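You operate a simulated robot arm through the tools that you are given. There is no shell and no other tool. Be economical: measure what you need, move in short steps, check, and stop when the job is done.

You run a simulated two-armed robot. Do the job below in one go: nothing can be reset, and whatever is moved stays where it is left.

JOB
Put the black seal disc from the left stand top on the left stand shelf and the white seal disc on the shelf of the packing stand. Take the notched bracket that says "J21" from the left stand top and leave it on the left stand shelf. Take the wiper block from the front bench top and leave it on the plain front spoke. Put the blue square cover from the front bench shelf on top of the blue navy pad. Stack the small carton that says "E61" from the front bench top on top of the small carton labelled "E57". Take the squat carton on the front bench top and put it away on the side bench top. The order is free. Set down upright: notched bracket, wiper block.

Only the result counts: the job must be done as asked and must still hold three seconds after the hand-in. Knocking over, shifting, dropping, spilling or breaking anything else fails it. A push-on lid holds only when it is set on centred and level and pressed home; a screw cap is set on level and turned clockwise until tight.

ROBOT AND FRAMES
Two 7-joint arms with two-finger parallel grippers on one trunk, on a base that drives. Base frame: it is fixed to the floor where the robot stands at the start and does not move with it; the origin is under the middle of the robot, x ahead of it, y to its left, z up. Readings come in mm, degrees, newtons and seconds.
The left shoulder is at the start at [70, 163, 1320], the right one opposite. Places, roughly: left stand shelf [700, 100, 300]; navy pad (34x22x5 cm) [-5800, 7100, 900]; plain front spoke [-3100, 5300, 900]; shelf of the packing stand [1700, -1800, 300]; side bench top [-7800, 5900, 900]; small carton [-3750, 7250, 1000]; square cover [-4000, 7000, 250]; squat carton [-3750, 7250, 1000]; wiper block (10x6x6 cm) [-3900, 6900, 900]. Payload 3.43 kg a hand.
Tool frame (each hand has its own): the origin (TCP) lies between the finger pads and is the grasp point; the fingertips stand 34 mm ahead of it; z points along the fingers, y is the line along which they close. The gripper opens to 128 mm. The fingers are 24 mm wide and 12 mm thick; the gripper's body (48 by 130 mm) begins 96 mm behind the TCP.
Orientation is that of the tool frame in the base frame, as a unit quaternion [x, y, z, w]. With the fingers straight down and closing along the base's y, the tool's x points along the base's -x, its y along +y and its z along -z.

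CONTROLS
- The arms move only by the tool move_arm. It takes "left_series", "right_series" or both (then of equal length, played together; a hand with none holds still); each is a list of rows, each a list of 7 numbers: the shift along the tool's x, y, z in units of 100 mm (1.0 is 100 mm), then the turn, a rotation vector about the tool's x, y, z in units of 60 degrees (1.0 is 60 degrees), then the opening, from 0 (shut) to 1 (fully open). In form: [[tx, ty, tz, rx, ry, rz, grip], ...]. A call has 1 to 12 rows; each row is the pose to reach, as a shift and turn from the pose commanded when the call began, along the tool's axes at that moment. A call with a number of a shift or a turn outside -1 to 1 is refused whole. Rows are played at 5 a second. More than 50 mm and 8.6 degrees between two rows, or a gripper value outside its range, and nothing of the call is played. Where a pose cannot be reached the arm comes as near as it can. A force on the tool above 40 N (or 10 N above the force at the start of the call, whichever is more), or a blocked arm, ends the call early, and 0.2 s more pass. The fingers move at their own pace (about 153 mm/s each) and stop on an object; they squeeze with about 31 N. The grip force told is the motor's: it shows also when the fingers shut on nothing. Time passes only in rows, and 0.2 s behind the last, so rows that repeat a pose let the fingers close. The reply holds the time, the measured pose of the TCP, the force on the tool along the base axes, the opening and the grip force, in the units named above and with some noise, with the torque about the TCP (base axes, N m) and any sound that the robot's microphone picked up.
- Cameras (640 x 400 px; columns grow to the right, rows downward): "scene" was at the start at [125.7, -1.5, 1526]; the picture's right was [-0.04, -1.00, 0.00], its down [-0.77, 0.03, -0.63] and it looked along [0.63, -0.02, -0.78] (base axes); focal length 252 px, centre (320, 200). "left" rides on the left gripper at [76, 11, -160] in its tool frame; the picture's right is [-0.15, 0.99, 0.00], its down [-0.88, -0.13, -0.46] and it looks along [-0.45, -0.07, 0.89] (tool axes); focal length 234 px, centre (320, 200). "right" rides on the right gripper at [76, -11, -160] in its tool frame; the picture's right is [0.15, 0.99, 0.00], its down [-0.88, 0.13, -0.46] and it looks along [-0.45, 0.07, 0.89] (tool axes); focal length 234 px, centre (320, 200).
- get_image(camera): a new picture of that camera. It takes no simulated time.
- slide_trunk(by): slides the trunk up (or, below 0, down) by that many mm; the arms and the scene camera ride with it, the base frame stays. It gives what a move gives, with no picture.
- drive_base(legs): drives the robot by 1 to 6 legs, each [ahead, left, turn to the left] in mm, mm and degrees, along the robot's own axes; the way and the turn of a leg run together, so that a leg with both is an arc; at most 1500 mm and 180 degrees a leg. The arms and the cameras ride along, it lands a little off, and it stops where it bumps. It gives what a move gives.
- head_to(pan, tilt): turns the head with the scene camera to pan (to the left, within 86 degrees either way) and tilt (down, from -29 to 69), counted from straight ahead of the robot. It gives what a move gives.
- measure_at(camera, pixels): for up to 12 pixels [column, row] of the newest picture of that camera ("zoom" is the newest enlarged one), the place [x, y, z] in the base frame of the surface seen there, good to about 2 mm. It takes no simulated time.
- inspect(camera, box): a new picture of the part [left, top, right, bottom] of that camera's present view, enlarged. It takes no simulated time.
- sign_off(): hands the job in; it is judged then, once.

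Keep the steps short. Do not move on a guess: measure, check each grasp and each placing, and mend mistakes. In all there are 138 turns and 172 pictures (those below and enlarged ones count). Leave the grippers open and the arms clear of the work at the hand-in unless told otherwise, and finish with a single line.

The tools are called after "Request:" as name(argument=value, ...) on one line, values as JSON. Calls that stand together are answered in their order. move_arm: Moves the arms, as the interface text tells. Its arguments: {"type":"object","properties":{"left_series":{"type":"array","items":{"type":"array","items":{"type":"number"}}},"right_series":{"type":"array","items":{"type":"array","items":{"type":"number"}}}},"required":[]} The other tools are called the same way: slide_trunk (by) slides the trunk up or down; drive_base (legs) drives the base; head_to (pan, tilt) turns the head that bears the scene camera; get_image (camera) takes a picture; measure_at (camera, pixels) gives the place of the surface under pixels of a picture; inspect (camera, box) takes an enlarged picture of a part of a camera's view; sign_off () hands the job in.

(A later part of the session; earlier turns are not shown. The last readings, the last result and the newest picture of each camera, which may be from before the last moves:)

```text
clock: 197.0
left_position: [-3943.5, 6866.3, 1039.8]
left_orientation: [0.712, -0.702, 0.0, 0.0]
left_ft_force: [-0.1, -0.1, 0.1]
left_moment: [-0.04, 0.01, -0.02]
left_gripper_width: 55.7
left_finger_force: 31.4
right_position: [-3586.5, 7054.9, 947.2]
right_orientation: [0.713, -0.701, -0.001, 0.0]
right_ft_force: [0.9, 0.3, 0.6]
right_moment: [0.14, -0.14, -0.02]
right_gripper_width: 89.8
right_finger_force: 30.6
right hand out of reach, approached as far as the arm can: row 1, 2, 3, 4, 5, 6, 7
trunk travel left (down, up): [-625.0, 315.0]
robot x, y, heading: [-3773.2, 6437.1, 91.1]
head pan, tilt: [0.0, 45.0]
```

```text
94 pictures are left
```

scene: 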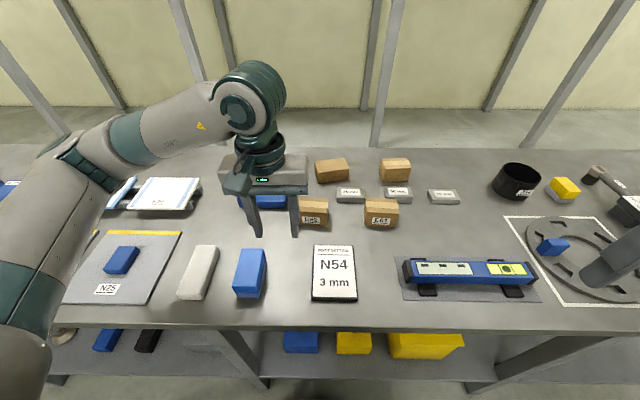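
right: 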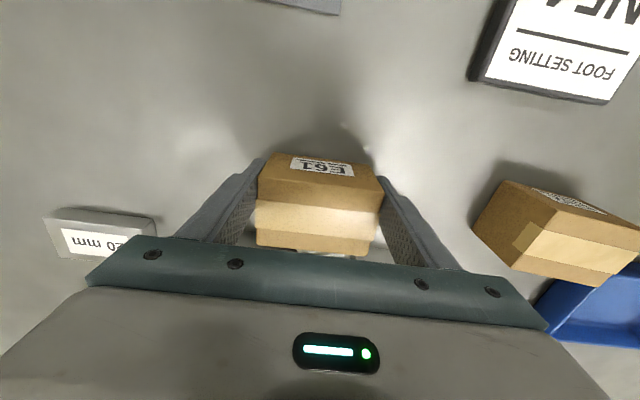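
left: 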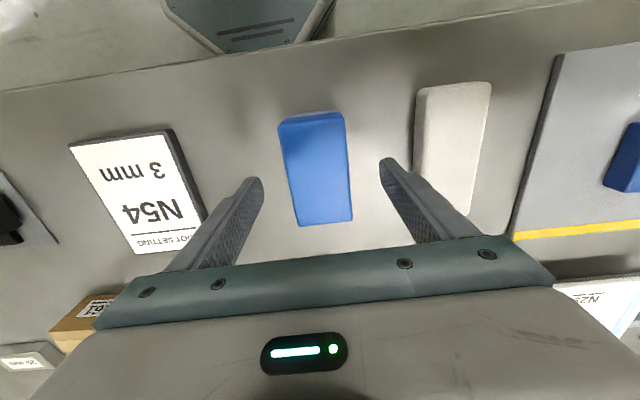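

E61 gripped (90 mm across) but the arm is at its reach limit straight ahead; it reaches farther out to the side. So: lift E61, pull it back, then turn the robot left ~32° so E57 is in the right arm's good direction.

Request:
move_arm(right_series=[[0, 0, -0.3, 0, 0, 0, 0.3], [0, 0, -0.6, 0, 0, 0, 0.3], [0, 0, -0.9, 0, 0, 0, 0.3], [0.2, 0, -1.0, 0, 0, 0, 0.3], [0.4, 0, -1.0, 0, 0, 0, 0.3], [0.6, 0, -1.0, 0, 0, 0, 0.3], [0.8, 0, -1.0, 0, 0, 0, 0.3], [1.0, 0, -1.0, 0, 0, 0, 0.3]])

Request:
move_arm(right_series=[[0.3, 0, -0.3, 0, 0, 0, 0.3], [0.6, 0, -0.6, 0, 0, 0, 0.3], [0.9, 0, -0.7, 0, 0, 0, 0.3], [1.0, 0, -0.7, 0, 0, 0, 0.3]])

Request:
get_image(camera="right")

Request:
get_image(camera="scene")

```text
clock: 198.8
left_position: [-3943.6, 6866.5, 1038.4]
left_orientation: [0.712, -0.702, -0.001, -0.001]
left_ft_force: [-0.4, -0.4, -0.7]
left_moment: [0.0, 0.01, 0.02]
left_gripper_width: 55.7
left_finger_force: 30.5
right_position: [-3585.8, 6956.9, 1045.9]
right_orientation: [0.712, -0.702, -0.001, 0.0]
right_ft_force: [0.5, 0.8, -1.9]
right_moment: [-0.02, 0.0, 0.01]
right_gripper_width: 89.7
right_finger_force: 30.8
trunk travel left (down, up): [-625.0, 315.0]
robot x, y, heading: [-3768.0, 6435.6, 90.9]
head pan, tilt: [0.0, 45.0]
```

```text
clock: 199.8
left_position: [-3944.5, 6866.6, 1037.4]
left_orientation: [0.712, -0.702, 0.0, 0.0]
left_ft_force: [0.2, -0.3, -0.9]
left_moment: [-0.03, 0.0, 0.0]
left_gripper_width: 55.8
left_finger_force: 30.9
right_position: [-3585.1, 6854.3, 1117.2]
right_orientation: [0.712, -0.702, -0.001, 0.0]
right_ft_force: [-0.9, -0.8, -1.6]
right_moment: [-0.02, -0.02, 0.02]
right_gripper_width: 89.8
right_finger_force: 30.9
trunk travel left (down, up): [-625.0, 315.0]
robot x, y, heading: [-3772.7, 6434.4, 90.8]
head pan, tilt: [0.0, 45.0]
```

```text
93 pictures are left
```

right: 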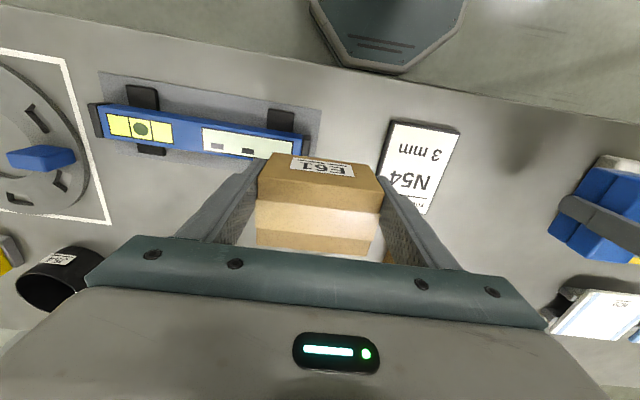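

```text
92 pictures are left
```

scene: 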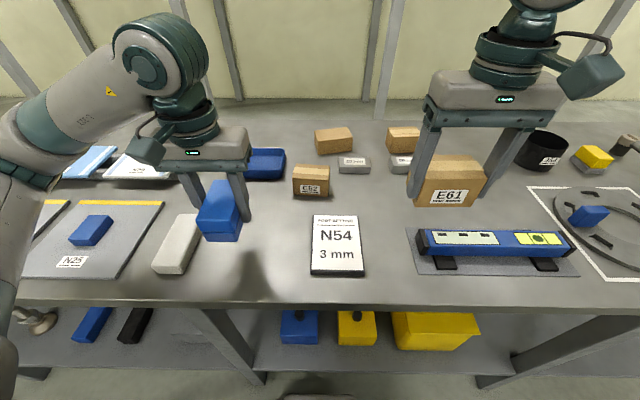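

Strafe right 212 mm and turn left 29°.

Request:
drive_base(legs=[[0, -212, 0], [0, 0, 29]])

Request:
head_to(pan=-25, tilt=45)

Request:
get_image(camera="scene")

Request:
measure_at(camera="scene", pixels=[[320, 200], [300, 180]])

```text
clock: 202.8
left_position: [-3922.3, 6733.3, 1038.7]
left_orientation: [0.864, -0.503, 0.0, 0.001]
left_ft_force: [0.2, -0.8, -1.1]
left_moment: [0.01, 0.0, -0.01]
left_gripper_width: 55.8
left_finger_force: 30.9
right_position: [-3600.7, 6895.5, 1117.7]
right_orientation: [0.864, -0.504, 0.0, 0.001]
right_ft_force: [0.5, -0.9, -3.3]
right_moment: [-0.01, -0.02, -0.03]
right_gripper_width: 89.7
right_finger_force: 31.3
trunk travel left (down, up): [-625.0, 315.0]
robot x, y, heading: [-3564.4, 6440.2, 119.8]
head pan, tilt: [0.0, 45.0]
```

```text
clock: 203.7
left_position: [-3922.3, 6732.8, 1038.9]
left_orientation: [0.864, -0.503, 0.0, 0.0]
left_ft_force: [-0.7, 0.4, -1.4]
left_moment: [0.0, 0.01, 0.01]
left_gripper_width: 55.8
left_finger_force: 30.9
right_position: [-3600.5, 6895.5, 1116.3]
right_orientation: [0.864, -0.503, 0.0, 0.001]
right_ft_force: [0.2, 0.0, -1.7]
right_moment: [-0.03, -0.02, -0.01]
right_gripper_width: 90.0
right_finger_force: 31.0
trunk travel left (down, up): [-625.0, 315.0]
robot x, y, heading: [-3564.2, 6439.0, 119.9]
head pan, tilt: [-25.0, 45.0]
```

```text
91 pictures are left
```

scene: 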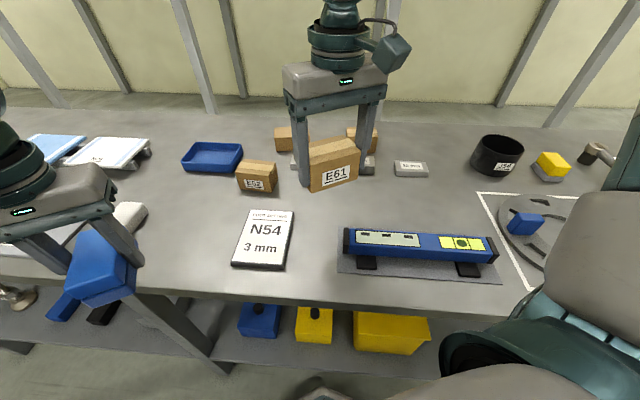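

```text
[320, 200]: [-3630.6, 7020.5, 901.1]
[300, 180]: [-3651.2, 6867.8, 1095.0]
```

Now rotate the right hand clockwise ~30° back to bench alignment while advancing, in two calls.

Request:
move_arm(right_series=[[-0.22, -0.24, 0, 0, 0, 0.125, 0.3], [-0.45, -0.48, 0, 0, 0, 0.25, 0.3], [-0.68, -0.72, 0, 0, 0, 0.375, 0.3], [-0.91, -0.97, 0, 0, 0, 0.497, 0.3], [-0.91, -0.97, 0, 0, 0, 0.497, 0.3]])

Request:
get_image(camera="right")

```text
clock: 204.9
left_position: [-3921.6, 6732.3, 1039.8]
left_orientation: [0.864, -0.503, 0.0, -0.001]
left_ft_force: [-0.3, -0.2, -1.1]
left_moment: [0.02, -0.04, -0.05]
left_gripper_width: 55.9
left_finger_force: 30.7
right_position: [-3562.8, 7024.2, 1116.9]
right_orientation: [-0.705, 0.709, 0.0, -0.001]
right_ft_force: [0.4, 0.0, -2.1]
right_moment: [-0.03, 0.03, 0.01]
right_gripper_width: 89.6
right_finger_force: 31.0
trunk travel left (down, up): [-625.0, 315.0]
robot x, y, heading: [-3560.7, 6441.4, 119.7]
head pan, tilt: [-25.0, 45.0]
```

```text
90 pictures are left
```

right: 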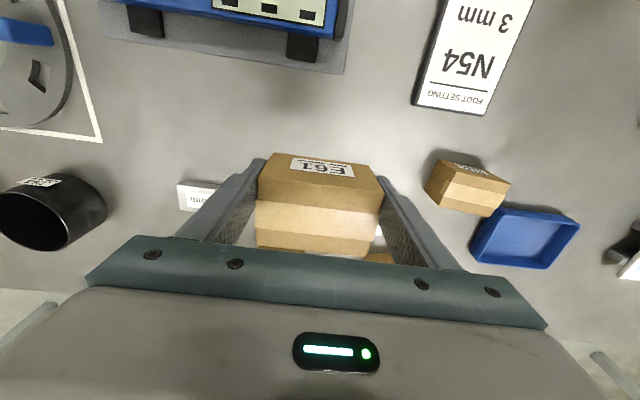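

Measure E57 via scene camera now.

Request:
head_to(pan=-30, tilt=35)

Request:
inspect(camera="scene", box=[250, 120, 450, 245])

```text
clock: 205.6
left_position: [-3921.8, 6733.3, 1038.7]
left_orientation: [0.864, -0.504, 0.0, 0.0]
left_ft_force: [0.9, -0.5, -1.1]
left_moment: [-0.01, -0.01, 0.02]
left_gripper_width: 55.7
left_finger_force: 31.2
right_position: [-3561.2, 7024.6, 1115.7]
right_orientation: [-0.706, 0.708, 0.001, -0.001]
right_ft_force: [-0.5, -0.6, -1.7]
right_moment: [-0.04, 0.01, -0.03]
right_gripper_width: 89.7
right_finger_force: 31.1
trunk travel left (down, up): [-625.0, 315.0]
robot x, y, heading: [-3564.1, 6439.0, 119.3]
head pan, tilt: [-30.0, 35.0]
```

```text
3.20 times, centred on (350, 182) of scene
```

zoom: 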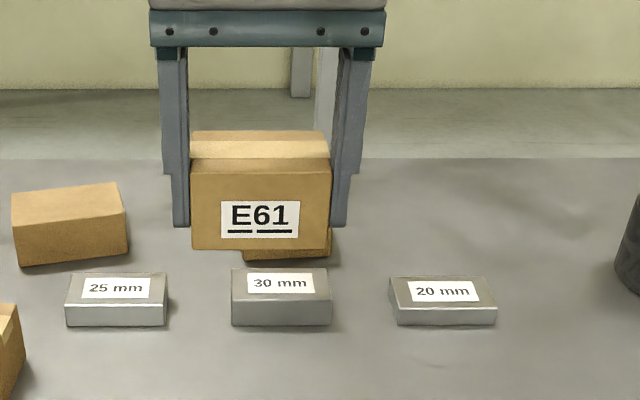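

Shift the carton to the right so E57 is visible, then measure it.

Request:
move_arm(right_series=[[0, -0.3, -0.1, 0, 0, 0, 0.3], [0, -0.6, -0.2, 0, 0, 0, 0.3], [0, -0.9, -0.2, 0, 0, 0, 0.3], [0, -1.0, -0.2, 0, 0, 0, 0.3]])

Request:
inspect(camera="scene", box=[270, 140, 400, 221])

Request:
get_image(camera="right")

```text
clock: 206.6
left_position: [-3921.7, 6732.5, 1038.4]
left_orientation: [0.864, -0.503, 0.0, 0.0]
left_ft_force: [-0.5, -0.2, -0.9]
left_moment: [0.0, -0.02, -0.02]
left_gripper_width: 55.9
left_finger_force: 30.8
right_position: [-3459.7, 7024.4, 1136.0]
right_orientation: [-0.706, 0.708, 0.0, -0.001]
right_ft_force: [-0.6, 0.8, -2.3]
right_moment: [-0.06, -0.04, 0.0]
right_gripper_width: 89.6
right_finger_force: 31.0
trunk travel left (down, up): [-625.0, 315.0]
robot x, y, heading: [-3562.5, 6438.8, 119.8]
head pan, tilt: [-30.0, 35.0]
```

```text
4.92 times, centred on (335, 180) of scene
```

zoom: 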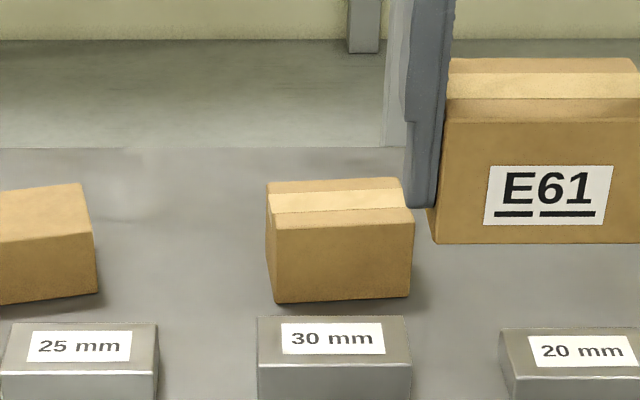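

```text
87 pictures are left
```

right: 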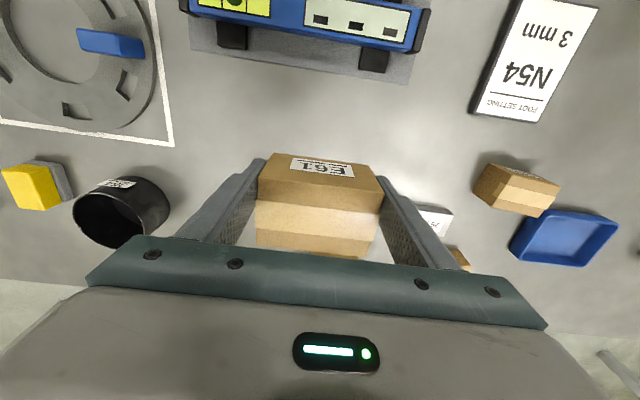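

Request:
measure_at(camera="zoom", pixels=[[280, 222], [408, 215], [273, 187], [396, 183], [335, 203], [283, 295], [405, 290], [450, 150], [520, 105], [470, 65], [630, 240], [440, 235]])

```text
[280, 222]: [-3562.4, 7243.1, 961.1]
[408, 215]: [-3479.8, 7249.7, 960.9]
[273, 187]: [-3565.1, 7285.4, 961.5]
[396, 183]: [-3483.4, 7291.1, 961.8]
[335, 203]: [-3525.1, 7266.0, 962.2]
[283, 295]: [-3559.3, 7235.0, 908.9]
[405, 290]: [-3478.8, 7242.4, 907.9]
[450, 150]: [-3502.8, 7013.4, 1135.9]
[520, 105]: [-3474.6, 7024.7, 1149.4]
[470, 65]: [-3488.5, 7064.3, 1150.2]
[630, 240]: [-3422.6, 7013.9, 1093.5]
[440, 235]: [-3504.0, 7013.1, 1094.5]
```

E57 centre (-3522.7, 7267), top z 961.5, yaw +4.6°. E61's centre is 16 mm ahead of the TCP, bottom 47 mm below. Advance above E57.

Request:
move_arm(right_series=[[-0.25, 0.15, 0.1, 0, 0, -0.03, 0.3], [-0.5, 0.3, 0.2, 0, 0, -0.05, 0.3], [-0.75, 0.45, 0.3, 0, 0, -0.077, 0.3], [-1.0, 0.617, 0.4, 0, 0, -0.077, 0.3]])

Request:
move_arm(right_series=[[-0.3, 0, 0, 0, 0, 0, 0.3], [-0.6, 0, 0, 0, 0, 0, 0.3], [-0.9, 0, 0, 0, 0, 0, 0.3], [-1.0, 0, 0, 0, 0, 0, 0.3]])

```text
clock: 207.6
left_position: [-3922.5, 6734.8, 1037.7]
left_orientation: [0.864, -0.503, 0.001, -0.001]
left_ft_force: [-0.8, 0.2, -0.7]
left_moment: [0.0, -0.05, 0.01]
left_gripper_width: 55.8
left_finger_force: 31.2
right_position: [-3525.6, 7125.4, 1095.1]
right_orientation: [0.734, -0.679, 0.001, 0.0]
right_ft_force: [-0.8, 0.3, -2.4]
right_moment: [-0.08, -0.03, -0.01]
right_gripper_width: 89.7
right_finger_force: 30.5
trunk travel left (down, up): [-625.0, 315.0]
robot x, y, heading: [-3562.9, 6440.8, 119.5]
head pan, tilt: [-30.0, 35.0]
```

```text
clock: 208.6
left_position: [-3921.7, 6733.4, 1038.1]
left_orientation: [0.864, -0.503, -0.001, 0.0]
left_ft_force: [0.4, 0.0, -1.5]
left_moment: [0.01, 0.02, 0.02]
left_gripper_width: 55.7
left_finger_force: 30.8
right_position: [-3530.2, 7225.2, 1095.9]
right_orientation: [0.734, -0.679, 0.0, 0.002]
right_ft_force: [0.2, -1.6, -1.7]
right_moment: [-0.06, 0.01, -0.03]
right_gripper_width: 89.7
right_finger_force: 30.9
trunk travel left (down, up): [-625.0, 315.0]
robot x, y, heading: [-3560.8, 6437.5, 119.8]
head pan, tilt: [-30.0, 35.0]
```

Fine shift and lower to ~1030.

Request:
move_arm(right_series=[[-0.245, -0.108, 0, 0, 0, 0, 0.3], [-0.245, -0.108, 0.3, 0, 0, 0, 0.3], [-0.245, -0.108, 0.65, 0, 0, 0, 0.3], [-0.245, -0.108, 0.65, 0, 0, 0, 0.3]])

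Request:
inspect(camera="scene", box=[270, 120, 400, 201])

Request:
measure_at(camera="zoom", pixels=[[262, 190], [408, 190], [290, 240], [385, 240], [335, 130], [335, 195], [335, 300], [265, 160], [405, 160]])

```text
clock: 209.6
left_position: [-3921.0, 6732.5, 1039.4]
left_orientation: [0.864, -0.503, 0.0, 0.0]
left_ft_force: [0.5, -0.6, -2.1]
left_moment: [0.01, 0.0, 0.02]
left_gripper_width: 55.9
left_finger_force: 31.1
right_position: [-3522.3, 7247.5, 1031.8]
right_orientation: [0.734, -0.679, 0.0, 0.001]
right_ft_force: [0.3, -0.1, -1.4]
right_moment: [-0.03, 0.02, -0.02]
right_gripper_width: 89.9
right_finger_force: 30.8
trunk travel left (down, up): [-625.0, 315.0]
robot x, y, heading: [-3561.9, 6437.5, 119.4]
head pan, tilt: [-30.0, 35.0]
```

```text
4.92 times, centred on (335, 160) of scene
```

zoom: 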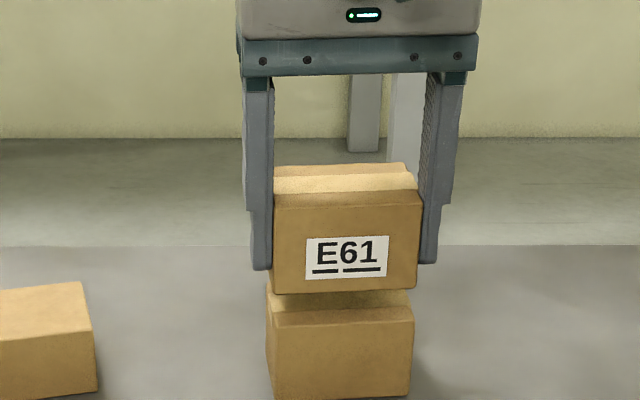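

```text
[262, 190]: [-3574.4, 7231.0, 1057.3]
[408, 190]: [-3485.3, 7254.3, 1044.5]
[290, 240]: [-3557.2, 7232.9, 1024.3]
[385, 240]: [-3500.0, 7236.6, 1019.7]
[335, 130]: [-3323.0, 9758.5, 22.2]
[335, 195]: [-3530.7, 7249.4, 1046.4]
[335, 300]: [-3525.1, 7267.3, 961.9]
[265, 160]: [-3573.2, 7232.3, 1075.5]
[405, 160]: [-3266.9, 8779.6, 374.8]
```

Aligned within a few mm. Lower to contact.

Request:
move_arm(right_series=[[-0.03, 0.02, 0.1, 0, 0, 0, 0.3], [-0.03, 0.02, 0.18, 0, 0, 0, 0.3], [-0.03, 0.02, 0.22, 0, 0, 0, 0.3], [-0.03, 0.02, 0.235, 0, 0, 0, 0.3]])

Request:
inspect(camera="scene", box=[270, 120, 400, 201])

```text
clock: 210.6
left_position: [-3923.0, 6732.5, 1039.2]
left_orientation: [0.864, -0.503, 0.0, 0.0]
left_ft_force: [-0.3, 0.3, -1.7]
left_moment: [-0.02, 0.01, 0.0]
left_gripper_width: 55.6
left_finger_force: 31.1
right_position: [-3523.9, 7250.2, 1008.2]
right_orientation: [0.734, -0.679, 0.0, 0.001]
right_ft_force: [-0.2, 0.5, -2.0]
right_moment: [-0.04, 0.0, 0.0]
right_gripper_width: 89.4
right_finger_force: 31.4
trunk travel left (down, up): [-625.0, 315.0]
robot x, y, heading: [-3562.1, 6442.2, 119.8]
head pan, tilt: [-30.0, 35.0]
```

```text
4.92 times, centred on (335, 160) of scene
```

zoom: 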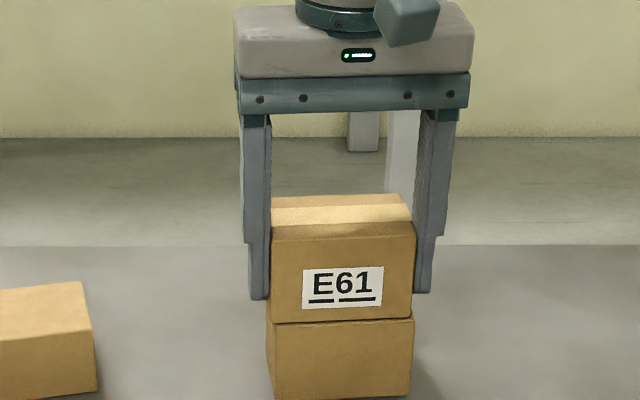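

Almost touching (no force yet). Lower by up to 2 mm, then open and rise.

Request:
move_arm(right_series=[[0, 0, 0.01, 0, 0, 0, 0.3], [0, 0, 0.015, 0, 0, 0, 0.3], [0, 0, 0.02, 0, 0, 0, 0.3]])

Request:
move_arm(right_series=[[0, 0, 0, 0, 0, 0, 1], [0, 0, 0, 0, 0, 0, 1], [0, 0, 0, 0, 0, 0, 1], [0, 0, -0.3, 0, 0, 0, 1], [0, 0, -0.7, 0, 0, 0, 1], [0, 0, -1.0, 0, 0, 0, 1]])

Request:
inspect(camera="scene", box=[240, 110, 430, 230])

Request:
measure_at(camera="zoom", pixels=[[115, 300], [50, 300], [75, 272], [140, 265], [100, 280], [60, 260], [320, 240], [40, 272], [135, 258], [65, 315]])

```text
clock: 211.4
left_position: [-3922.0, 6731.7, 1039.6]
left_orientation: [0.865, -0.502, 0.0, -0.001]
left_ft_force: [0.8, -0.6, -0.6]
left_moment: [0.03, 0.0, 0.0]
left_gripper_width: 55.4
left_finger_force: 31.4
right_position: [-3525.4, 7250.7, 1005.8]
right_orientation: [0.733, -0.68, -0.002, 0.002]
right_ft_force: [-0.7, 2.9, 4.9]
right_moment: [0.39, -0.24, 0.1]
right_gripper_width: 89.8
right_finger_force: 31.0
trunk travel left (down, up): [-625.0, 315.0]
robot x, y, heading: [-3561.9, 6440.5, 119.5]
head pan, tilt: [-30.0, 35.0]
```

```text
clock: 212.8
left_position: [-3921.9, 6732.8, 1039.4]
left_orientation: [0.864, -0.504, 0.0, 0.0]
left_ft_force: [-0.7, 0.3, -0.8]
left_moment: [-0.01, -0.01, -0.01]
left_gripper_width: 55.7
left_finger_force: 31.3
right_position: [-3525.6, 7248.8, 1105.4]
right_orientation: [0.734, -0.68, 0.0, 0.0]
right_ft_force: [0.2, -0.1, 0.2]
right_moment: [0.01, 0.0, -0.02]
right_gripper_width: 128.1
right_finger_force: 0.0
trunk travel left (down, up): [-625.0, 315.0]
robot x, y, heading: [-3562.4, 6436.3, 119.5]
head pan, tilt: [-30.0, 35.0]
```

```text
3.33 times, centred on (335, 170) of scene
```

zoom: 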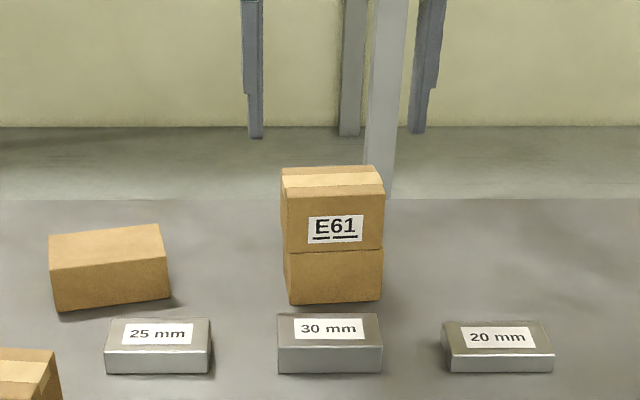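

```text
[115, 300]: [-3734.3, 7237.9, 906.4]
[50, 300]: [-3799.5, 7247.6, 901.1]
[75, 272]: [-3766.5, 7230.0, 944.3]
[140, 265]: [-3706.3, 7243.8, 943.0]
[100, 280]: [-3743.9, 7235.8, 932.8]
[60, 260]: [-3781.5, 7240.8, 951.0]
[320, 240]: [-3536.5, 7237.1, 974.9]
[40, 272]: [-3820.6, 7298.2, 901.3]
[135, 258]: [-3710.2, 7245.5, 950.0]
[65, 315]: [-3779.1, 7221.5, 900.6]
```

E61 sits square on E57. Now the squat carton: measure its top corners.

Request:
inspect(camera="scene", box=[240, 160, 310, 204])

Request:
get_image(camera="right")

```text
9.09 times, centred on (275, 182) of scene
```

zoom: 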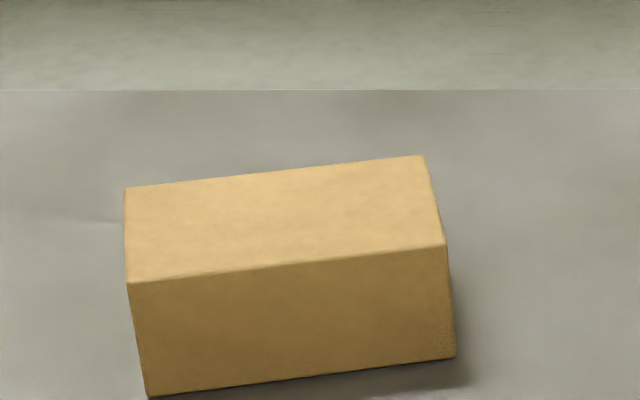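

```text
82 pictures are left
```

right: 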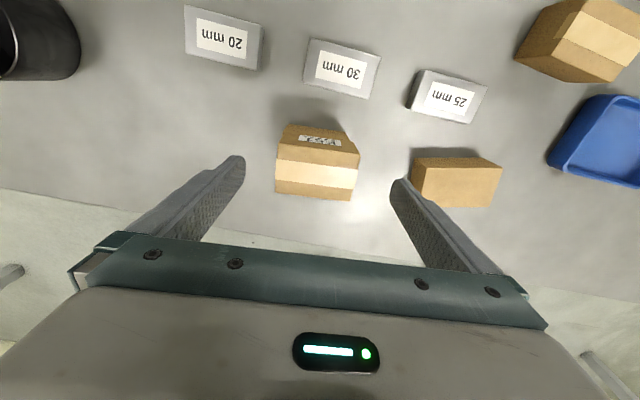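

Request:
measure_at(camera="zoom", pixels=[[135, 270], [435, 240], [132, 195], [418, 163], [285, 215], [155, 385], [445, 350], [290, 330]])

Request:
measure_at(camera="right", pixels=[[425, 175], [495, 175], [430, 203], [485, 203], [456, 185]])

```text
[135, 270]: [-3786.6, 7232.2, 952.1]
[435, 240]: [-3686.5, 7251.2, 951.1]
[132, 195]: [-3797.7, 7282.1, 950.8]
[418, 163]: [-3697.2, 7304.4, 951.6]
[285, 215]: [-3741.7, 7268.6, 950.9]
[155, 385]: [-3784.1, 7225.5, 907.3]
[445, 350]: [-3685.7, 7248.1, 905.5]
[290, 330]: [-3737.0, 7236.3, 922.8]
```

```text
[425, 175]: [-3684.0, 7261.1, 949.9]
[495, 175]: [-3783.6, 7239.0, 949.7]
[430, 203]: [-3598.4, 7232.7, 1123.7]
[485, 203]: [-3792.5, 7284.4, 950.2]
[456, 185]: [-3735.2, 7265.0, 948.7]
```

Squat carton: centre (-3741.5, 7267), 104 long, yaw ≈ +11°. Shift the whole robot 216 mm along -x so the right arm keeps the same good pose; rotate hand 7° more.

Request:
drive_base(legs=[[107, 188, 0]])

Request:
move_arm(right_series=[[0, 0, 0, 0, 0, -0.06, 1], [0, 0, 0, 0, 0, -0.117, 1], [0, 0, 0, 0, 0, -0.117, 1]])

Request:
get_image(camera="right")

Request:
measure_at(camera="right", pixels=[[320, 175], [300, 165], [340, 165]])

```text
clock: 214.5
left_position: [-4140.2, 6735.4, 1038.4]
left_orientation: [0.865, -0.502, 0.0, 0.0]
left_ft_force: [0.1, 0.3, -0.3]
left_moment: [-0.02, 0.01, -0.04]
left_gripper_width: 55.8
left_finger_force: 30.9
right_position: [-3745.5, 7252.5, 1105.6]
right_orientation: [0.734, -0.679, -0.001, 0.001]
right_ft_force: [0.1, 0.0, 1.1]
right_moment: [-0.03, -0.04, 0.0]
right_gripper_width: 128.0
right_finger_force: 0.1
trunk travel left (down, up): [-625.0, 315.0]
robot x, y, heading: [-3781.1, 6443.0, 119.9]
head pan, tilt: [-30.0, 35.0]
```

```text
clock: 215.3
left_position: [-4139.2, 6735.6, 1037.8]
left_orientation: [0.864, -0.503, 0.0, 0.0]
left_ft_force: [0.2, 0.0, 0.0]
left_moment: [-0.01, 0.02, 0.01]
left_gripper_width: 56.0
left_finger_force: 30.9
right_position: [-3744.5, 7253.9, 1104.7]
right_orientation: [0.775, -0.632, -0.001, 0.001]
right_ft_force: [0.6, -0.8, -0.5]
right_moment: [0.01, 0.0, 0.0]
right_gripper_width: 128.0
right_finger_force: 0.2
trunk travel left (down, up): [-625.0, 315.0]
robot x, y, heading: [-3783.5, 6444.3, 119.8]
head pan, tilt: [-30.0, 35.0]
```

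```text
81 pictures are left
```

right: 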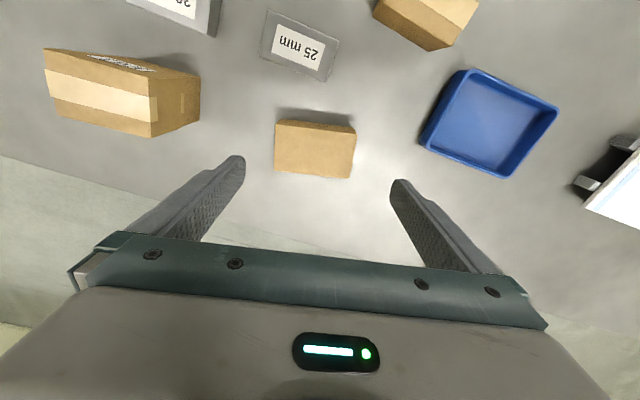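

```text
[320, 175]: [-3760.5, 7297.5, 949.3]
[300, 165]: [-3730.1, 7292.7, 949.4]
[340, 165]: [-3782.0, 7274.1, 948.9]
```

Request:
move_arm(right_series=[[-0.12, -0.055, 0.3, 0, 0, 0, 1], [-0.12, -0.055, 0.6, 0, 0, 0, 1], [-0.12, -0.055, 0.9, 0, 0, 0, 1], [-0.12, -0.055, 0.95, 0, 0, 0, 1]])

Request:
get_image(camera="right")

```text
clock: 216.3
left_position: [-4140.5, 6735.0, 1038.7]
left_orientation: [0.864, -0.503, 0.0, -0.001]
left_ft_force: [0.6, 0.0, -0.9]
left_moment: [0.02, -0.02, -0.02]
left_gripper_width: 55.8
left_finger_force: 30.9
right_position: [-3742.2, 7267.1, 1010.3]
right_orientation: [0.774, -0.633, -0.001, 0.001]
right_ft_force: [-0.6, 0.5, -0.4]
right_moment: [0.02, 0.0, -0.01]
right_gripper_width: 127.9
right_finger_force: 0.0
trunk travel left (down, up): [-625.0, 315.0]
robot x, y, heading: [-3780.9, 6440.6, 119.6]
head pan, tilt: [-30.0, 35.0]
```

```text
80 pictures are left
```

right: 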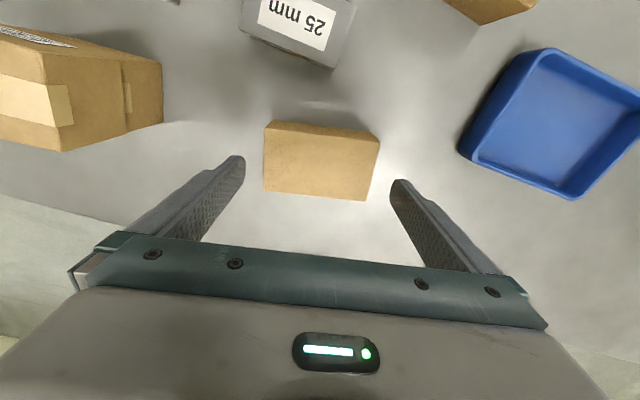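

Centred. Descend 74 mm and close, then lift.

Request:
move_arm(right_series=[[0, 0, 0.3, 0, 0, 0, 1], [0, 0, 0.6, 0, 0, 0, 1], [0, 0, 0.73, 0, 0, 0, 1], [0, 0, 0.73, 0, 0, 0, 0.7], [0, 0, 0.73, 0, 0, 0, 0.5], [0, 0, 0.73, 0, 0, 0, 0.5], [0, 0, 0.73, 0, 0, 0, 0.5]])

Request:
move_arm(right_series=[[0, 0, -0.3, 0, 0, 0, 0.5], [0, 0, -0.6, 0, 0, 0, 0.5], [0, 0, -1.0, 0, 0, 0, 0.5]])

Request:
get_image(camera="right")

```text
clock: 217.9
left_position: [-4139.8, 6735.7, 1039.1]
left_orientation: [0.865, -0.502, -0.001, 0.001]
left_ft_force: [-0.2, -0.6, -1.2]
left_moment: [-0.01, -0.03, -0.02]
left_gripper_width: 55.8
left_finger_force: 31.3
right_position: [-3741.0, 7266.9, 938.5]
right_orientation: [0.774, -0.633, -0.001, 0.0]
right_ft_force: [0.1, 0.6, 0.7]
right_moment: [-0.04, -0.12, -0.01]
right_gripper_width: 110.1
right_finger_force: 30.7
trunk travel left (down, up): [-625.0, 315.0]
robot x, y, heading: [-3781.3, 6440.3, 119.7]
head pan, tilt: [-30.0, 35.0]
```

```text
clock: 218.7
left_position: [-4140.6, 6734.8, 1039.4]
left_orientation: [0.865, -0.502, -0.001, 0.0]
left_ft_force: [0.0, -0.4, -0.2]
left_moment: [0.05, -0.03, 0.01]
left_gripper_width: 55.7
left_finger_force: 30.7
right_position: [-3740.0, 7263.4, 1037.7]
right_orientation: [0.775, -0.632, -0.001, 0.001]
right_ft_force: [0.0, -0.6, -1.5]
right_moment: [0.04, 0.03, 0.0]
right_gripper_width: 109.8
right_finger_force: 30.9
trunk travel left (down, up): [-625.0, 315.0]
robot x, y, heading: [-3780.0, 6443.8, 119.6]
head pan, tilt: [-30.0, 35.0]
```

```text
79 pictures are left
```

right: 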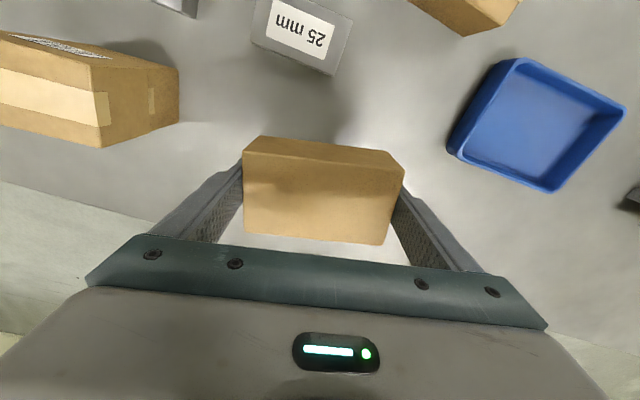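

Squat carton held. Raise and retract the right hand, then back off.

Request:
move_arm(right_series=[[0, 0, -0.4, 0, 0, 0, 0.5], [0, 0, -0.8, 0, 0, 0, 0.5], [0.3, 0, -0.8, 0, 0, 0, 0.5], [0.6, 0, -0.8, 0, 0, 0, 0.5], [1.0, 0, -0.8, 0, 0, 0, 0.5]])

Request:
move_arm(right_series=[[0.3, 0, 0, 0, 0, 0, 0.5], [0.6, 0, 0, 0, 0, 0, 0.5], [1.0, 0, 0, 0, 0, 0, 0.5]])

Request:
move_arm(right_series=[[0.3, 0, 0, 0, 0, 0, 0.5], [0.6, 0, 0, 0, 0, 0, 0.5], [1.0, 0, 0, 0, 0, 0, 0.5]])

Request:
drive_base(legs=[[-260, 150, 0]])

Request:
head_to(pan=85, tilt=25)

Request:
get_image(camera="scene")

```text
clock: 219.9
left_position: [-4140.2, 6735.2, 1039.6]
left_orientation: [0.865, -0.502, -0.001, -0.001]
left_ft_force: [0.1, -0.5, -0.4]
left_moment: [0.02, 0.02, 0.01]
left_gripper_width: 55.8
left_finger_force: 31.2
right_position: [-3722.5, 7163.0, 1118.8]
right_orientation: [0.774, -0.633, -0.002, 0.001]
right_ft_force: [0.4, -0.4, -1.0]
right_moment: [0.01, 0.0, -0.02]
right_gripper_width: 109.9
right_finger_force: 30.8
trunk travel left (down, up): [-625.0, 315.0]
robot x, y, heading: [-3782.1, 6443.1, 119.8]
head pan, tilt: [-30.0, 35.0]
```

```text
clock: 220.7
left_position: [-4139.3, 6735.2, 1039.4]
left_orientation: [0.865, -0.502, -0.001, -0.001]
left_ft_force: [-0.4, -0.6, -1.3]
left_moment: [0.02, 0.0, -0.02]
left_gripper_width: 55.7
left_finger_force: 31.2
right_position: [-3700.7, 7070.1, 1116.7]
right_orientation: [0.774, -0.633, -0.001, 0.001]
right_ft_force: [1.0, -0.9, -0.9]
right_moment: [0.03, 0.04, 0.0]
right_gripper_width: 109.8
right_finger_force: 30.4
trunk travel left (down, up): [-625.0, 315.0]
robot x, y, heading: [-3781.8, 6444.2, 119.7]
head pan, tilt: [-30.0, 35.0]
```

```text
clock: 221.5
left_position: [-4140.4, 6734.4, 1039.6]
left_orientation: [0.865, -0.502, -0.001, -0.001]
left_ft_force: [0.2, -0.4, -0.2]
left_moment: [0.03, -0.01, 0.01]
left_gripper_width: 55.8
left_finger_force: 30.9
right_position: [-3684.2, 6972.1, 1115.9]
right_orientation: [0.774, -0.633, -0.001, 0.001]
right_ft_force: [-1.1, -0.7, -1.8]
right_moment: [0.03, 0.04, 0.0]
right_gripper_width: 109.9
right_finger_force: 31.7
trunk travel left (down, up): [-625.0, 315.0]
robot x, y, heading: [-3781.0, 6443.9, 119.8]
head pan, tilt: [-30.0, 35.0]
```

```text
clock: 223.5
left_position: [-4142.4, 6441.3, 1039.1]
left_orientation: [0.865, -0.502, -0.001, 0.0]
left_ft_force: [-0.1, 0.6, -1.3]
left_moment: [0.01, 0.0, 0.02]
left_gripper_width: 55.7
left_finger_force: 30.7
right_position: [-3686.7, 6679.4, 1115.6]
right_orientation: [0.775, -0.632, -0.001, 0.001]
right_ft_force: [-0.3, 0.7, -1.3]
right_moment: [-0.02, 0.0, -0.01]
right_gripper_width: 109.9
right_finger_force: 31.2
trunk travel left (down, up): [-625.0, 315.0]
robot x, y, heading: [-3780.0, 6148.9, 120.0]
head pan, tilt: [-30.0, 35.0]
```

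```text
clock: 225.5
left_position: [-4141.1, 6441.3, 1038.1]
left_orientation: [0.864, -0.503, 0.0, 0.0]
left_ft_force: [-0.2, 1.4, -1.1]
left_moment: [0.01, 0.01, -0.02]
left_gripper_width: 55.8
left_finger_force: 31.2
right_position: [-3686.7, 6679.0, 1116.1]
right_orientation: [0.775, -0.632, 0.0, 0.0]
right_ft_force: [-0.3, 0.1, -2.0]
right_moment: [0.01, 0.03, 0.0]
right_gripper_width: 109.9
right_finger_force: 31.1
trunk travel left (down, up): [-625.0, 315.0]
robot x, y, heading: [-3783.6, 6146.6, 119.7]
head pan, tilt: [85.0, 25.0]
```

```text
78 pictures are left
```

scene: 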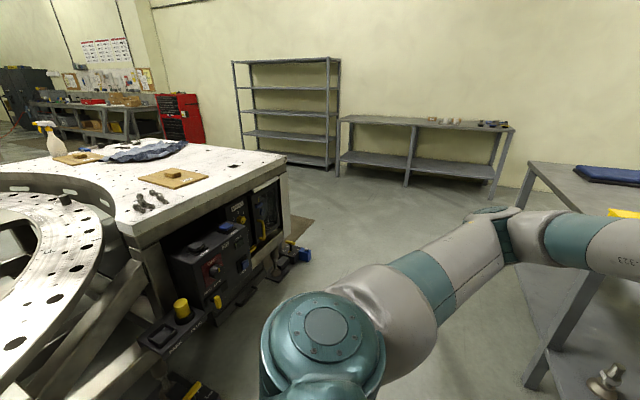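

The wheel's left side joins a machine body. Turn left 150° to face the wheel, then strafe 380 toward +x.

Request:
drive_base(legs=[[0, 0, 150], [0, 380, 0]])

Request:
head_to(pan=5, tilt=30)

Request:
get_image(camera="scene")

```text
clock: 234.1
left_position: [-3238.9, 5723.9, 1038.5]
left_orientation: [0.702, 0.712, 0.0, 0.0]
left_ft_force: [0.4, -0.3, -1.4]
left_moment: [-0.03, -0.02, 0.02]
left_gripper_width: 56.0
left_finger_force: 30.7
right_position: [-3751.8, 5736.2, 1116.2]
right_orientation: [0.805, 0.593, 0.0, 0.0]
right_ft_force: [-0.3, 1.0, -1.7]
right_moment: [-0.01, -0.01, -0.02]
right_gripper_width: 109.6
right_finger_force: 31.0
trunk travel left (down, up): [-625.0, 315.0]
robot x, y, heading: [-3413.0, 6154.6, -89.0]
head pan, tilt: [85.0, 25.0]
```

```text
clock: 235.6
left_position: [-3238.3, 5723.9, 1039.1]
left_orientation: [0.702, 0.712, 0.001, 0.0]
left_ft_force: [-0.3, 0.6, -1.7]
left_moment: [0.03, 0.02, 0.01]
left_gripper_width: 55.5
left_finger_force: 31.3
right_position: [-3750.6, 5735.3, 1114.9]
right_orientation: [0.806, 0.592, 0.001, 0.001]
right_ft_force: [0.4, -0.6, -1.6]
right_moment: [0.01, 0.02, 0.01]
right_gripper_width: 109.7
right_finger_force: 31.1
trunk travel left (down, up): [-625.0, 315.0]
robot x, y, heading: [-3412.5, 6152.7, -89.3]
head pan, tilt: [5.0, 30.0]
```

```text
77 pictures are left
```

scene: 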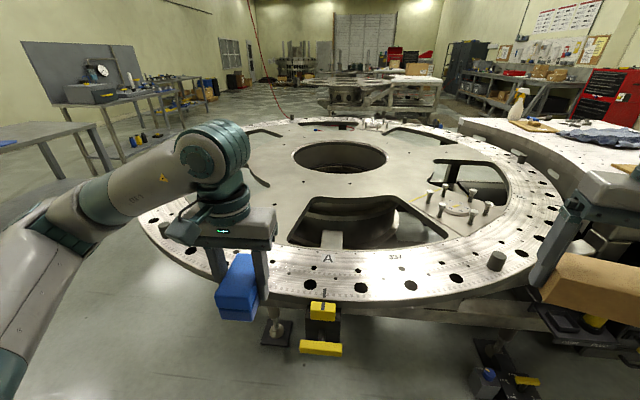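

The right-front spoke carries bolts; the left-front spoke (near pixel 260,220) is plain. Measure it and see through the left camera.

Request:
measure_at(camera="scene", pixels=[[260, 195], [280, 210], [290, 230], [265, 180], [250, 190], [300, 195], [305, 210], [285, 245], [335, 258], [345, 160], [280, 195], [230, 235]])

Request:
get_image(camera="left")

```text
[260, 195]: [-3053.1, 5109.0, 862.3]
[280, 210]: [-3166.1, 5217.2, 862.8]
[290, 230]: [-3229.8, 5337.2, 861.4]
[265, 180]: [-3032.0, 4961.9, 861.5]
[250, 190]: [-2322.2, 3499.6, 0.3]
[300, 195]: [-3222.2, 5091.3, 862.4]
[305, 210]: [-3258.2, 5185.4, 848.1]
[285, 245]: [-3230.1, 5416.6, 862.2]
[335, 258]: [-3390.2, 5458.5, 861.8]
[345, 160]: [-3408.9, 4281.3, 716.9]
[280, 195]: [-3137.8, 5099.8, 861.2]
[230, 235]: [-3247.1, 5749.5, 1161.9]
```

```text
76 pictures are left
```

left: 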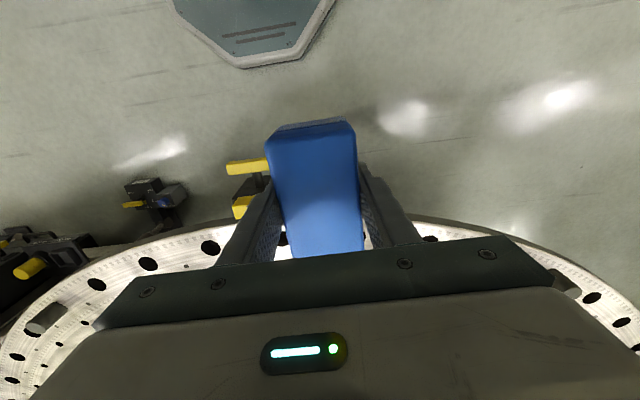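

Measure the yellow/black device in front, feet, and more of the spoke.

Request:
measure_at(camera="scene", pixels=[[320, 348], [322, 312], [318, 330], [277, 333], [280, 305], [335, 350], [300, 348]])

Request:
inspect(camera="scene", box=[200, 110, 460, 272])

```text
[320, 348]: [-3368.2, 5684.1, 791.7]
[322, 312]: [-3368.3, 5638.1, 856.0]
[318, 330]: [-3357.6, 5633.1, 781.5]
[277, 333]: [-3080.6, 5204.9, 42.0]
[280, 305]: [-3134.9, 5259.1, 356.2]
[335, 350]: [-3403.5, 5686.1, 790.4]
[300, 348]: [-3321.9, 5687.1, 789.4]
```

```text
2.46 times, centred on (330, 191) of scene
```

zoom: 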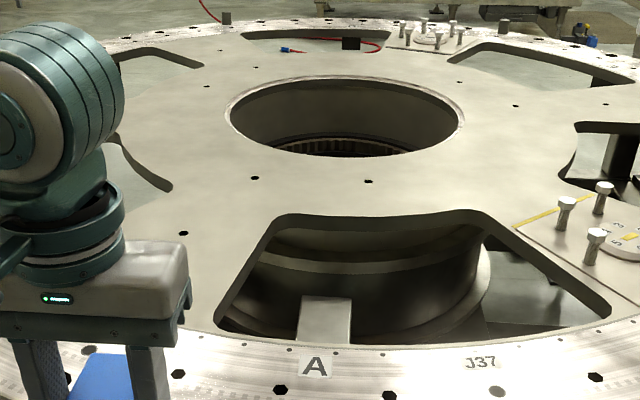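

Clamp handle ends at y≈5687 (z 790), so I can go to y≈5900. Strafe −x by 90 and ahead 245, then view the spoke.

Request:
drive_base(legs=[[0, -90, 0], [245, 0, -0.7]])

Request:
head_to(pan=25, tilt=45)

Request:
get_image(camera="scene")

Request:
get_image(camera="left")

```text
clock: 238.1
left_position: [-3329.9, 5478.1, 1038.8]
left_orientation: [0.704, 0.71, 0.0, 0.001]
left_ft_force: [-0.7, -0.1, -1.0]
left_moment: [0.01, 0.01, 0.02]
left_gripper_width: 56.0
left_finger_force: 30.6
right_position: [-3842.4, 5493.8, 1116.2]
right_orientation: [0.808, 0.589, 0.0, 0.001]
right_ft_force: [-0.4, -1.1, -2.0]
right_moment: [0.0, 0.02, 0.02]
right_gripper_width: 109.5
right_finger_force: 30.8
trunk travel left (down, up): [-625.0, 315.0]
robot x, y, heading: [-3502.8, 5910.1, -89.6]
head pan, tilt: [5.0, 30.0]
```

```text
clock: 238.9
left_position: [-3329.8, 5478.2, 1038.3]
left_orientation: [0.706, 0.709, 0.0, 0.0]
left_ft_force: [-0.2, 0.5, -0.8]
left_moment: [-0.04, -0.01, -0.03]
left_gripper_width: 55.7
left_finger_force: 30.7
right_position: [-3843.0, 5493.8, 1116.3]
right_orientation: [0.808, 0.589, 0.001, 0.0]
right_ft_force: [-0.6, -0.3, -1.4]
right_moment: [0.02, -0.01, 0.0]
right_gripper_width: 109.9
right_finger_force: 30.6
trunk travel left (down, up): [-625.0, 315.0]
robot x, y, heading: [-3496.6, 5906.0, -89.9]
head pan, tilt: [25.0, 45.0]
```

```text
74 pictures are left
```

scene: 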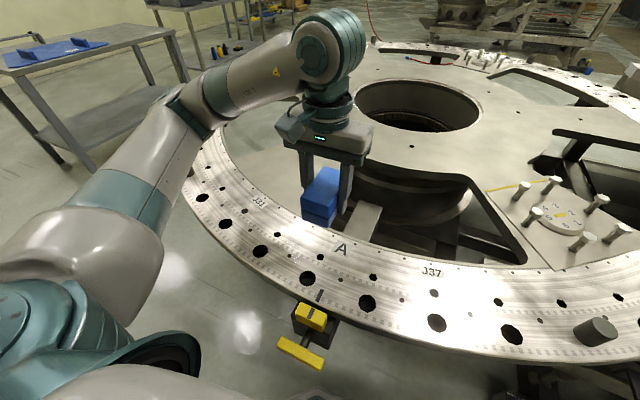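

```text
73 pictures are left
```

left: 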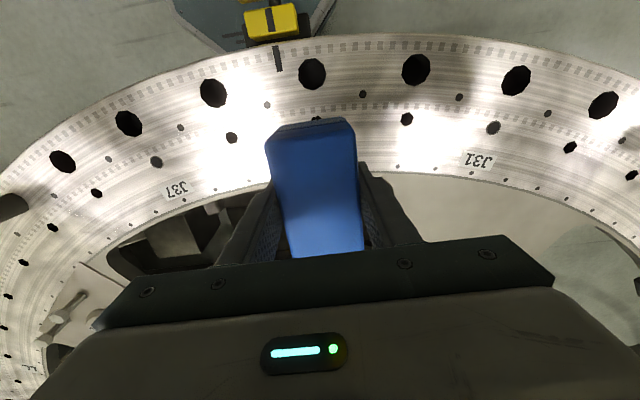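

Request:
measure_at(camera="left", pixels=[[395, 180], [420, 220], [460, 220], [500, 230], [550, 220], [580, 250], [610, 270], [560, 195], [630, 235], [480, 175], [430, 240]])

Request:
measure_at(camera="scene", pixels=[[270, 170], [240, 150], [215, 140], [225, 165], [280, 200], [295, 215], [250, 180], [285, 150], [230, 125]])

```text
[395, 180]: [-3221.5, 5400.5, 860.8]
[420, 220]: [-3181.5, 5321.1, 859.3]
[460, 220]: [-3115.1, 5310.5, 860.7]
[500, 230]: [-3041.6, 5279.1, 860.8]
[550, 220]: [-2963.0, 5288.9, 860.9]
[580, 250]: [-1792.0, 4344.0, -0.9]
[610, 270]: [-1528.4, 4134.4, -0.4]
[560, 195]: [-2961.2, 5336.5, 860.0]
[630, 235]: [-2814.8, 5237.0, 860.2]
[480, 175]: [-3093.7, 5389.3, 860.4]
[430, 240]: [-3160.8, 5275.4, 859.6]
```

```text
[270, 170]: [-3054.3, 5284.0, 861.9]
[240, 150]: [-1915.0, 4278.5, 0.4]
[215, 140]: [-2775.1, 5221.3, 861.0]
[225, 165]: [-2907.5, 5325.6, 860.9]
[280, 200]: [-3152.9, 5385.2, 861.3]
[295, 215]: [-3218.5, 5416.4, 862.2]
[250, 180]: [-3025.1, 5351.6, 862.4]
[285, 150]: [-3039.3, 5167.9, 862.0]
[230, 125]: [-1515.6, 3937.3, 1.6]
```

Spoke centre near (-3100, 5265), z 861. Move the left hand there in three calls at present height.

Request:
move_arm(left_series=[[-0.24, 0.26, 0, 0, 0, 0, 0], [-0.48, 0.52, 0, 0, 0, 0, 0], [-0.71, 0.767, 0, 0, 0, 0, 0]])

Request:
move_arm(left_series=[[-0.24, 0.26, 0, 0, 0, 0, 0], [-0.48, 0.52, 0, 0, 0, 0, 0], [-0.71, 0.767, 0, 0, 0, 0, 0]])

Request:
move_arm(left_series=[[-0.24, 0.26, 0, 0, 0, 0, 0], [-0.48, 0.52, 0.2, 0, 0, 0, 0], [-0.71, 0.767, 0.4, 0, 0, 0, 0], [-0.71, 0.767, 0.6, 0, 0, 0, 0]])

Request:
get_image(camera="left")

Request:
get_image(camera="scene")

```text
clock: 239.8
left_position: [-3250.8, 5405.6, 1041.6]
left_orientation: [0.706, 0.708, 0.0, -0.001]
left_ft_force: [0.5, -0.3, -0.8]
left_moment: [0.03, -0.03, 0.02]
left_gripper_width: 55.7
left_finger_force: 31.5
right_position: [-3842.8, 5492.9, 1116.4]
right_orientation: [0.808, 0.589, 0.002, 0.0]
right_ft_force: [0.3, -0.1, -2.9]
right_moment: [0.05, 0.04, -0.01]
right_gripper_width: 109.5
right_finger_force: 31.1
trunk travel left (down, up): [-625.0, 315.0]
robot x, y, heading: [-3500.5, 5907.0, -89.7]
head pan, tilt: [25.0, 45.0]
```

```text
clock: 240.6
left_position: [-3172.4, 5331.9, 1037.3]
left_orientation: [0.706, 0.708, 0.0, 0.0]
left_ft_force: [-0.5, 0.2, -0.8]
left_moment: [0.03, 0.01, 0.03]
left_gripper_width: 55.8
left_finger_force: 31.1
right_position: [-3842.3, 5493.2, 1115.0]
right_orientation: [0.809, 0.588, 0.001, 0.0]
right_ft_force: [0.0, 0.5, -1.6]
right_moment: [0.03, -0.01, -0.01]
right_gripper_width: 109.5
right_finger_force: 31.1
trunk travel left (down, up): [-625.0, 315.0]
robot x, y, heading: [-3500.4, 5913.1, -89.7]
head pan, tilt: [25.0, 45.0]
```

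```text
clock: 241.6
left_position: [-3100.0, 5264.8, 977.6]
left_orientation: [0.705, 0.709, 0.0, 0.0]
left_ft_force: [-0.7, 0.3, -1.1]
left_moment: [-0.01, -0.01, -0.03]
left_gripper_width: 55.6
left_finger_force: 31.5
right_position: [-3843.1, 5495.2, 1116.0]
right_orientation: [0.808, 0.589, 0.001, 0.0]
right_ft_force: [-0.3, 0.6, -2.3]
right_moment: [0.02, 0.02, 0.03]
right_gripper_width: 109.9
right_finger_force: 30.7
trunk travel left (down, up): [-625.0, 315.0]
robot x, y, heading: [-3500.1, 5906.0, -89.8]
head pan, tilt: [25.0, 45.0]
```

```text
72 pictures are left
```

left: 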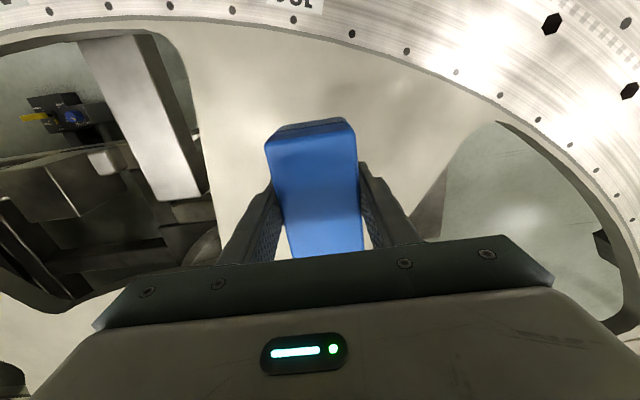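

```text
71 pictures are left
```

scene: 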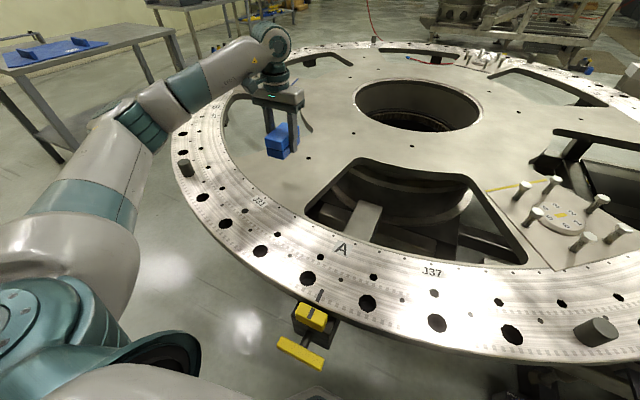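

Centred on the plain spoke between the two windows. Descend to contact.

Request:
move_arm(left_series=[[0, 0, 0.3, 0, 0, 0, 0], [0, 0, 0.6, 0, 0, 0, 0], [0, 0, 0.73, 0, 0, 0, 0], [0, 0, 0.77, 0, 0, 0, 0], [0, 0, 0.785, 0, 0, 0, 0]])

Request:
get_image(camera="left")

```text
clock: 242.8
left_position: [-3098.5, 5264.7, 899.5]
left_orientation: [0.705, 0.71, -0.001, -0.001]
left_ft_force: [0.0, 0.7, -1.3]
left_moment: [0.01, 0.01, 0.0]
left_gripper_width: 55.6
left_finger_force: 31.6
right_position: [-3843.4, 5493.3, 1115.7]
right_orientation: [0.808, 0.588, 0.0, 0.001]
right_ft_force: [-0.2, 0.0, -1.7]
right_moment: [-0.01, 0.01, 0.02]
right_gripper_width: 109.5
right_finger_force: 31.1
trunk travel left (down, up): [-625.0, 315.0]
robot x, y, heading: [-3499.2, 5908.5, -89.8]
head pan, tilt: [25.0, 45.0]
```

```text
70 pictures are left
```

left: 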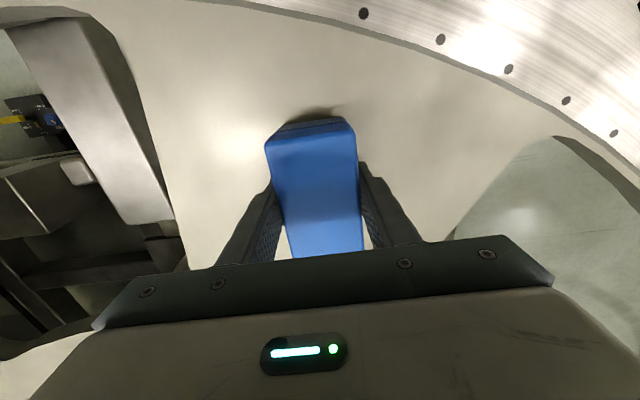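

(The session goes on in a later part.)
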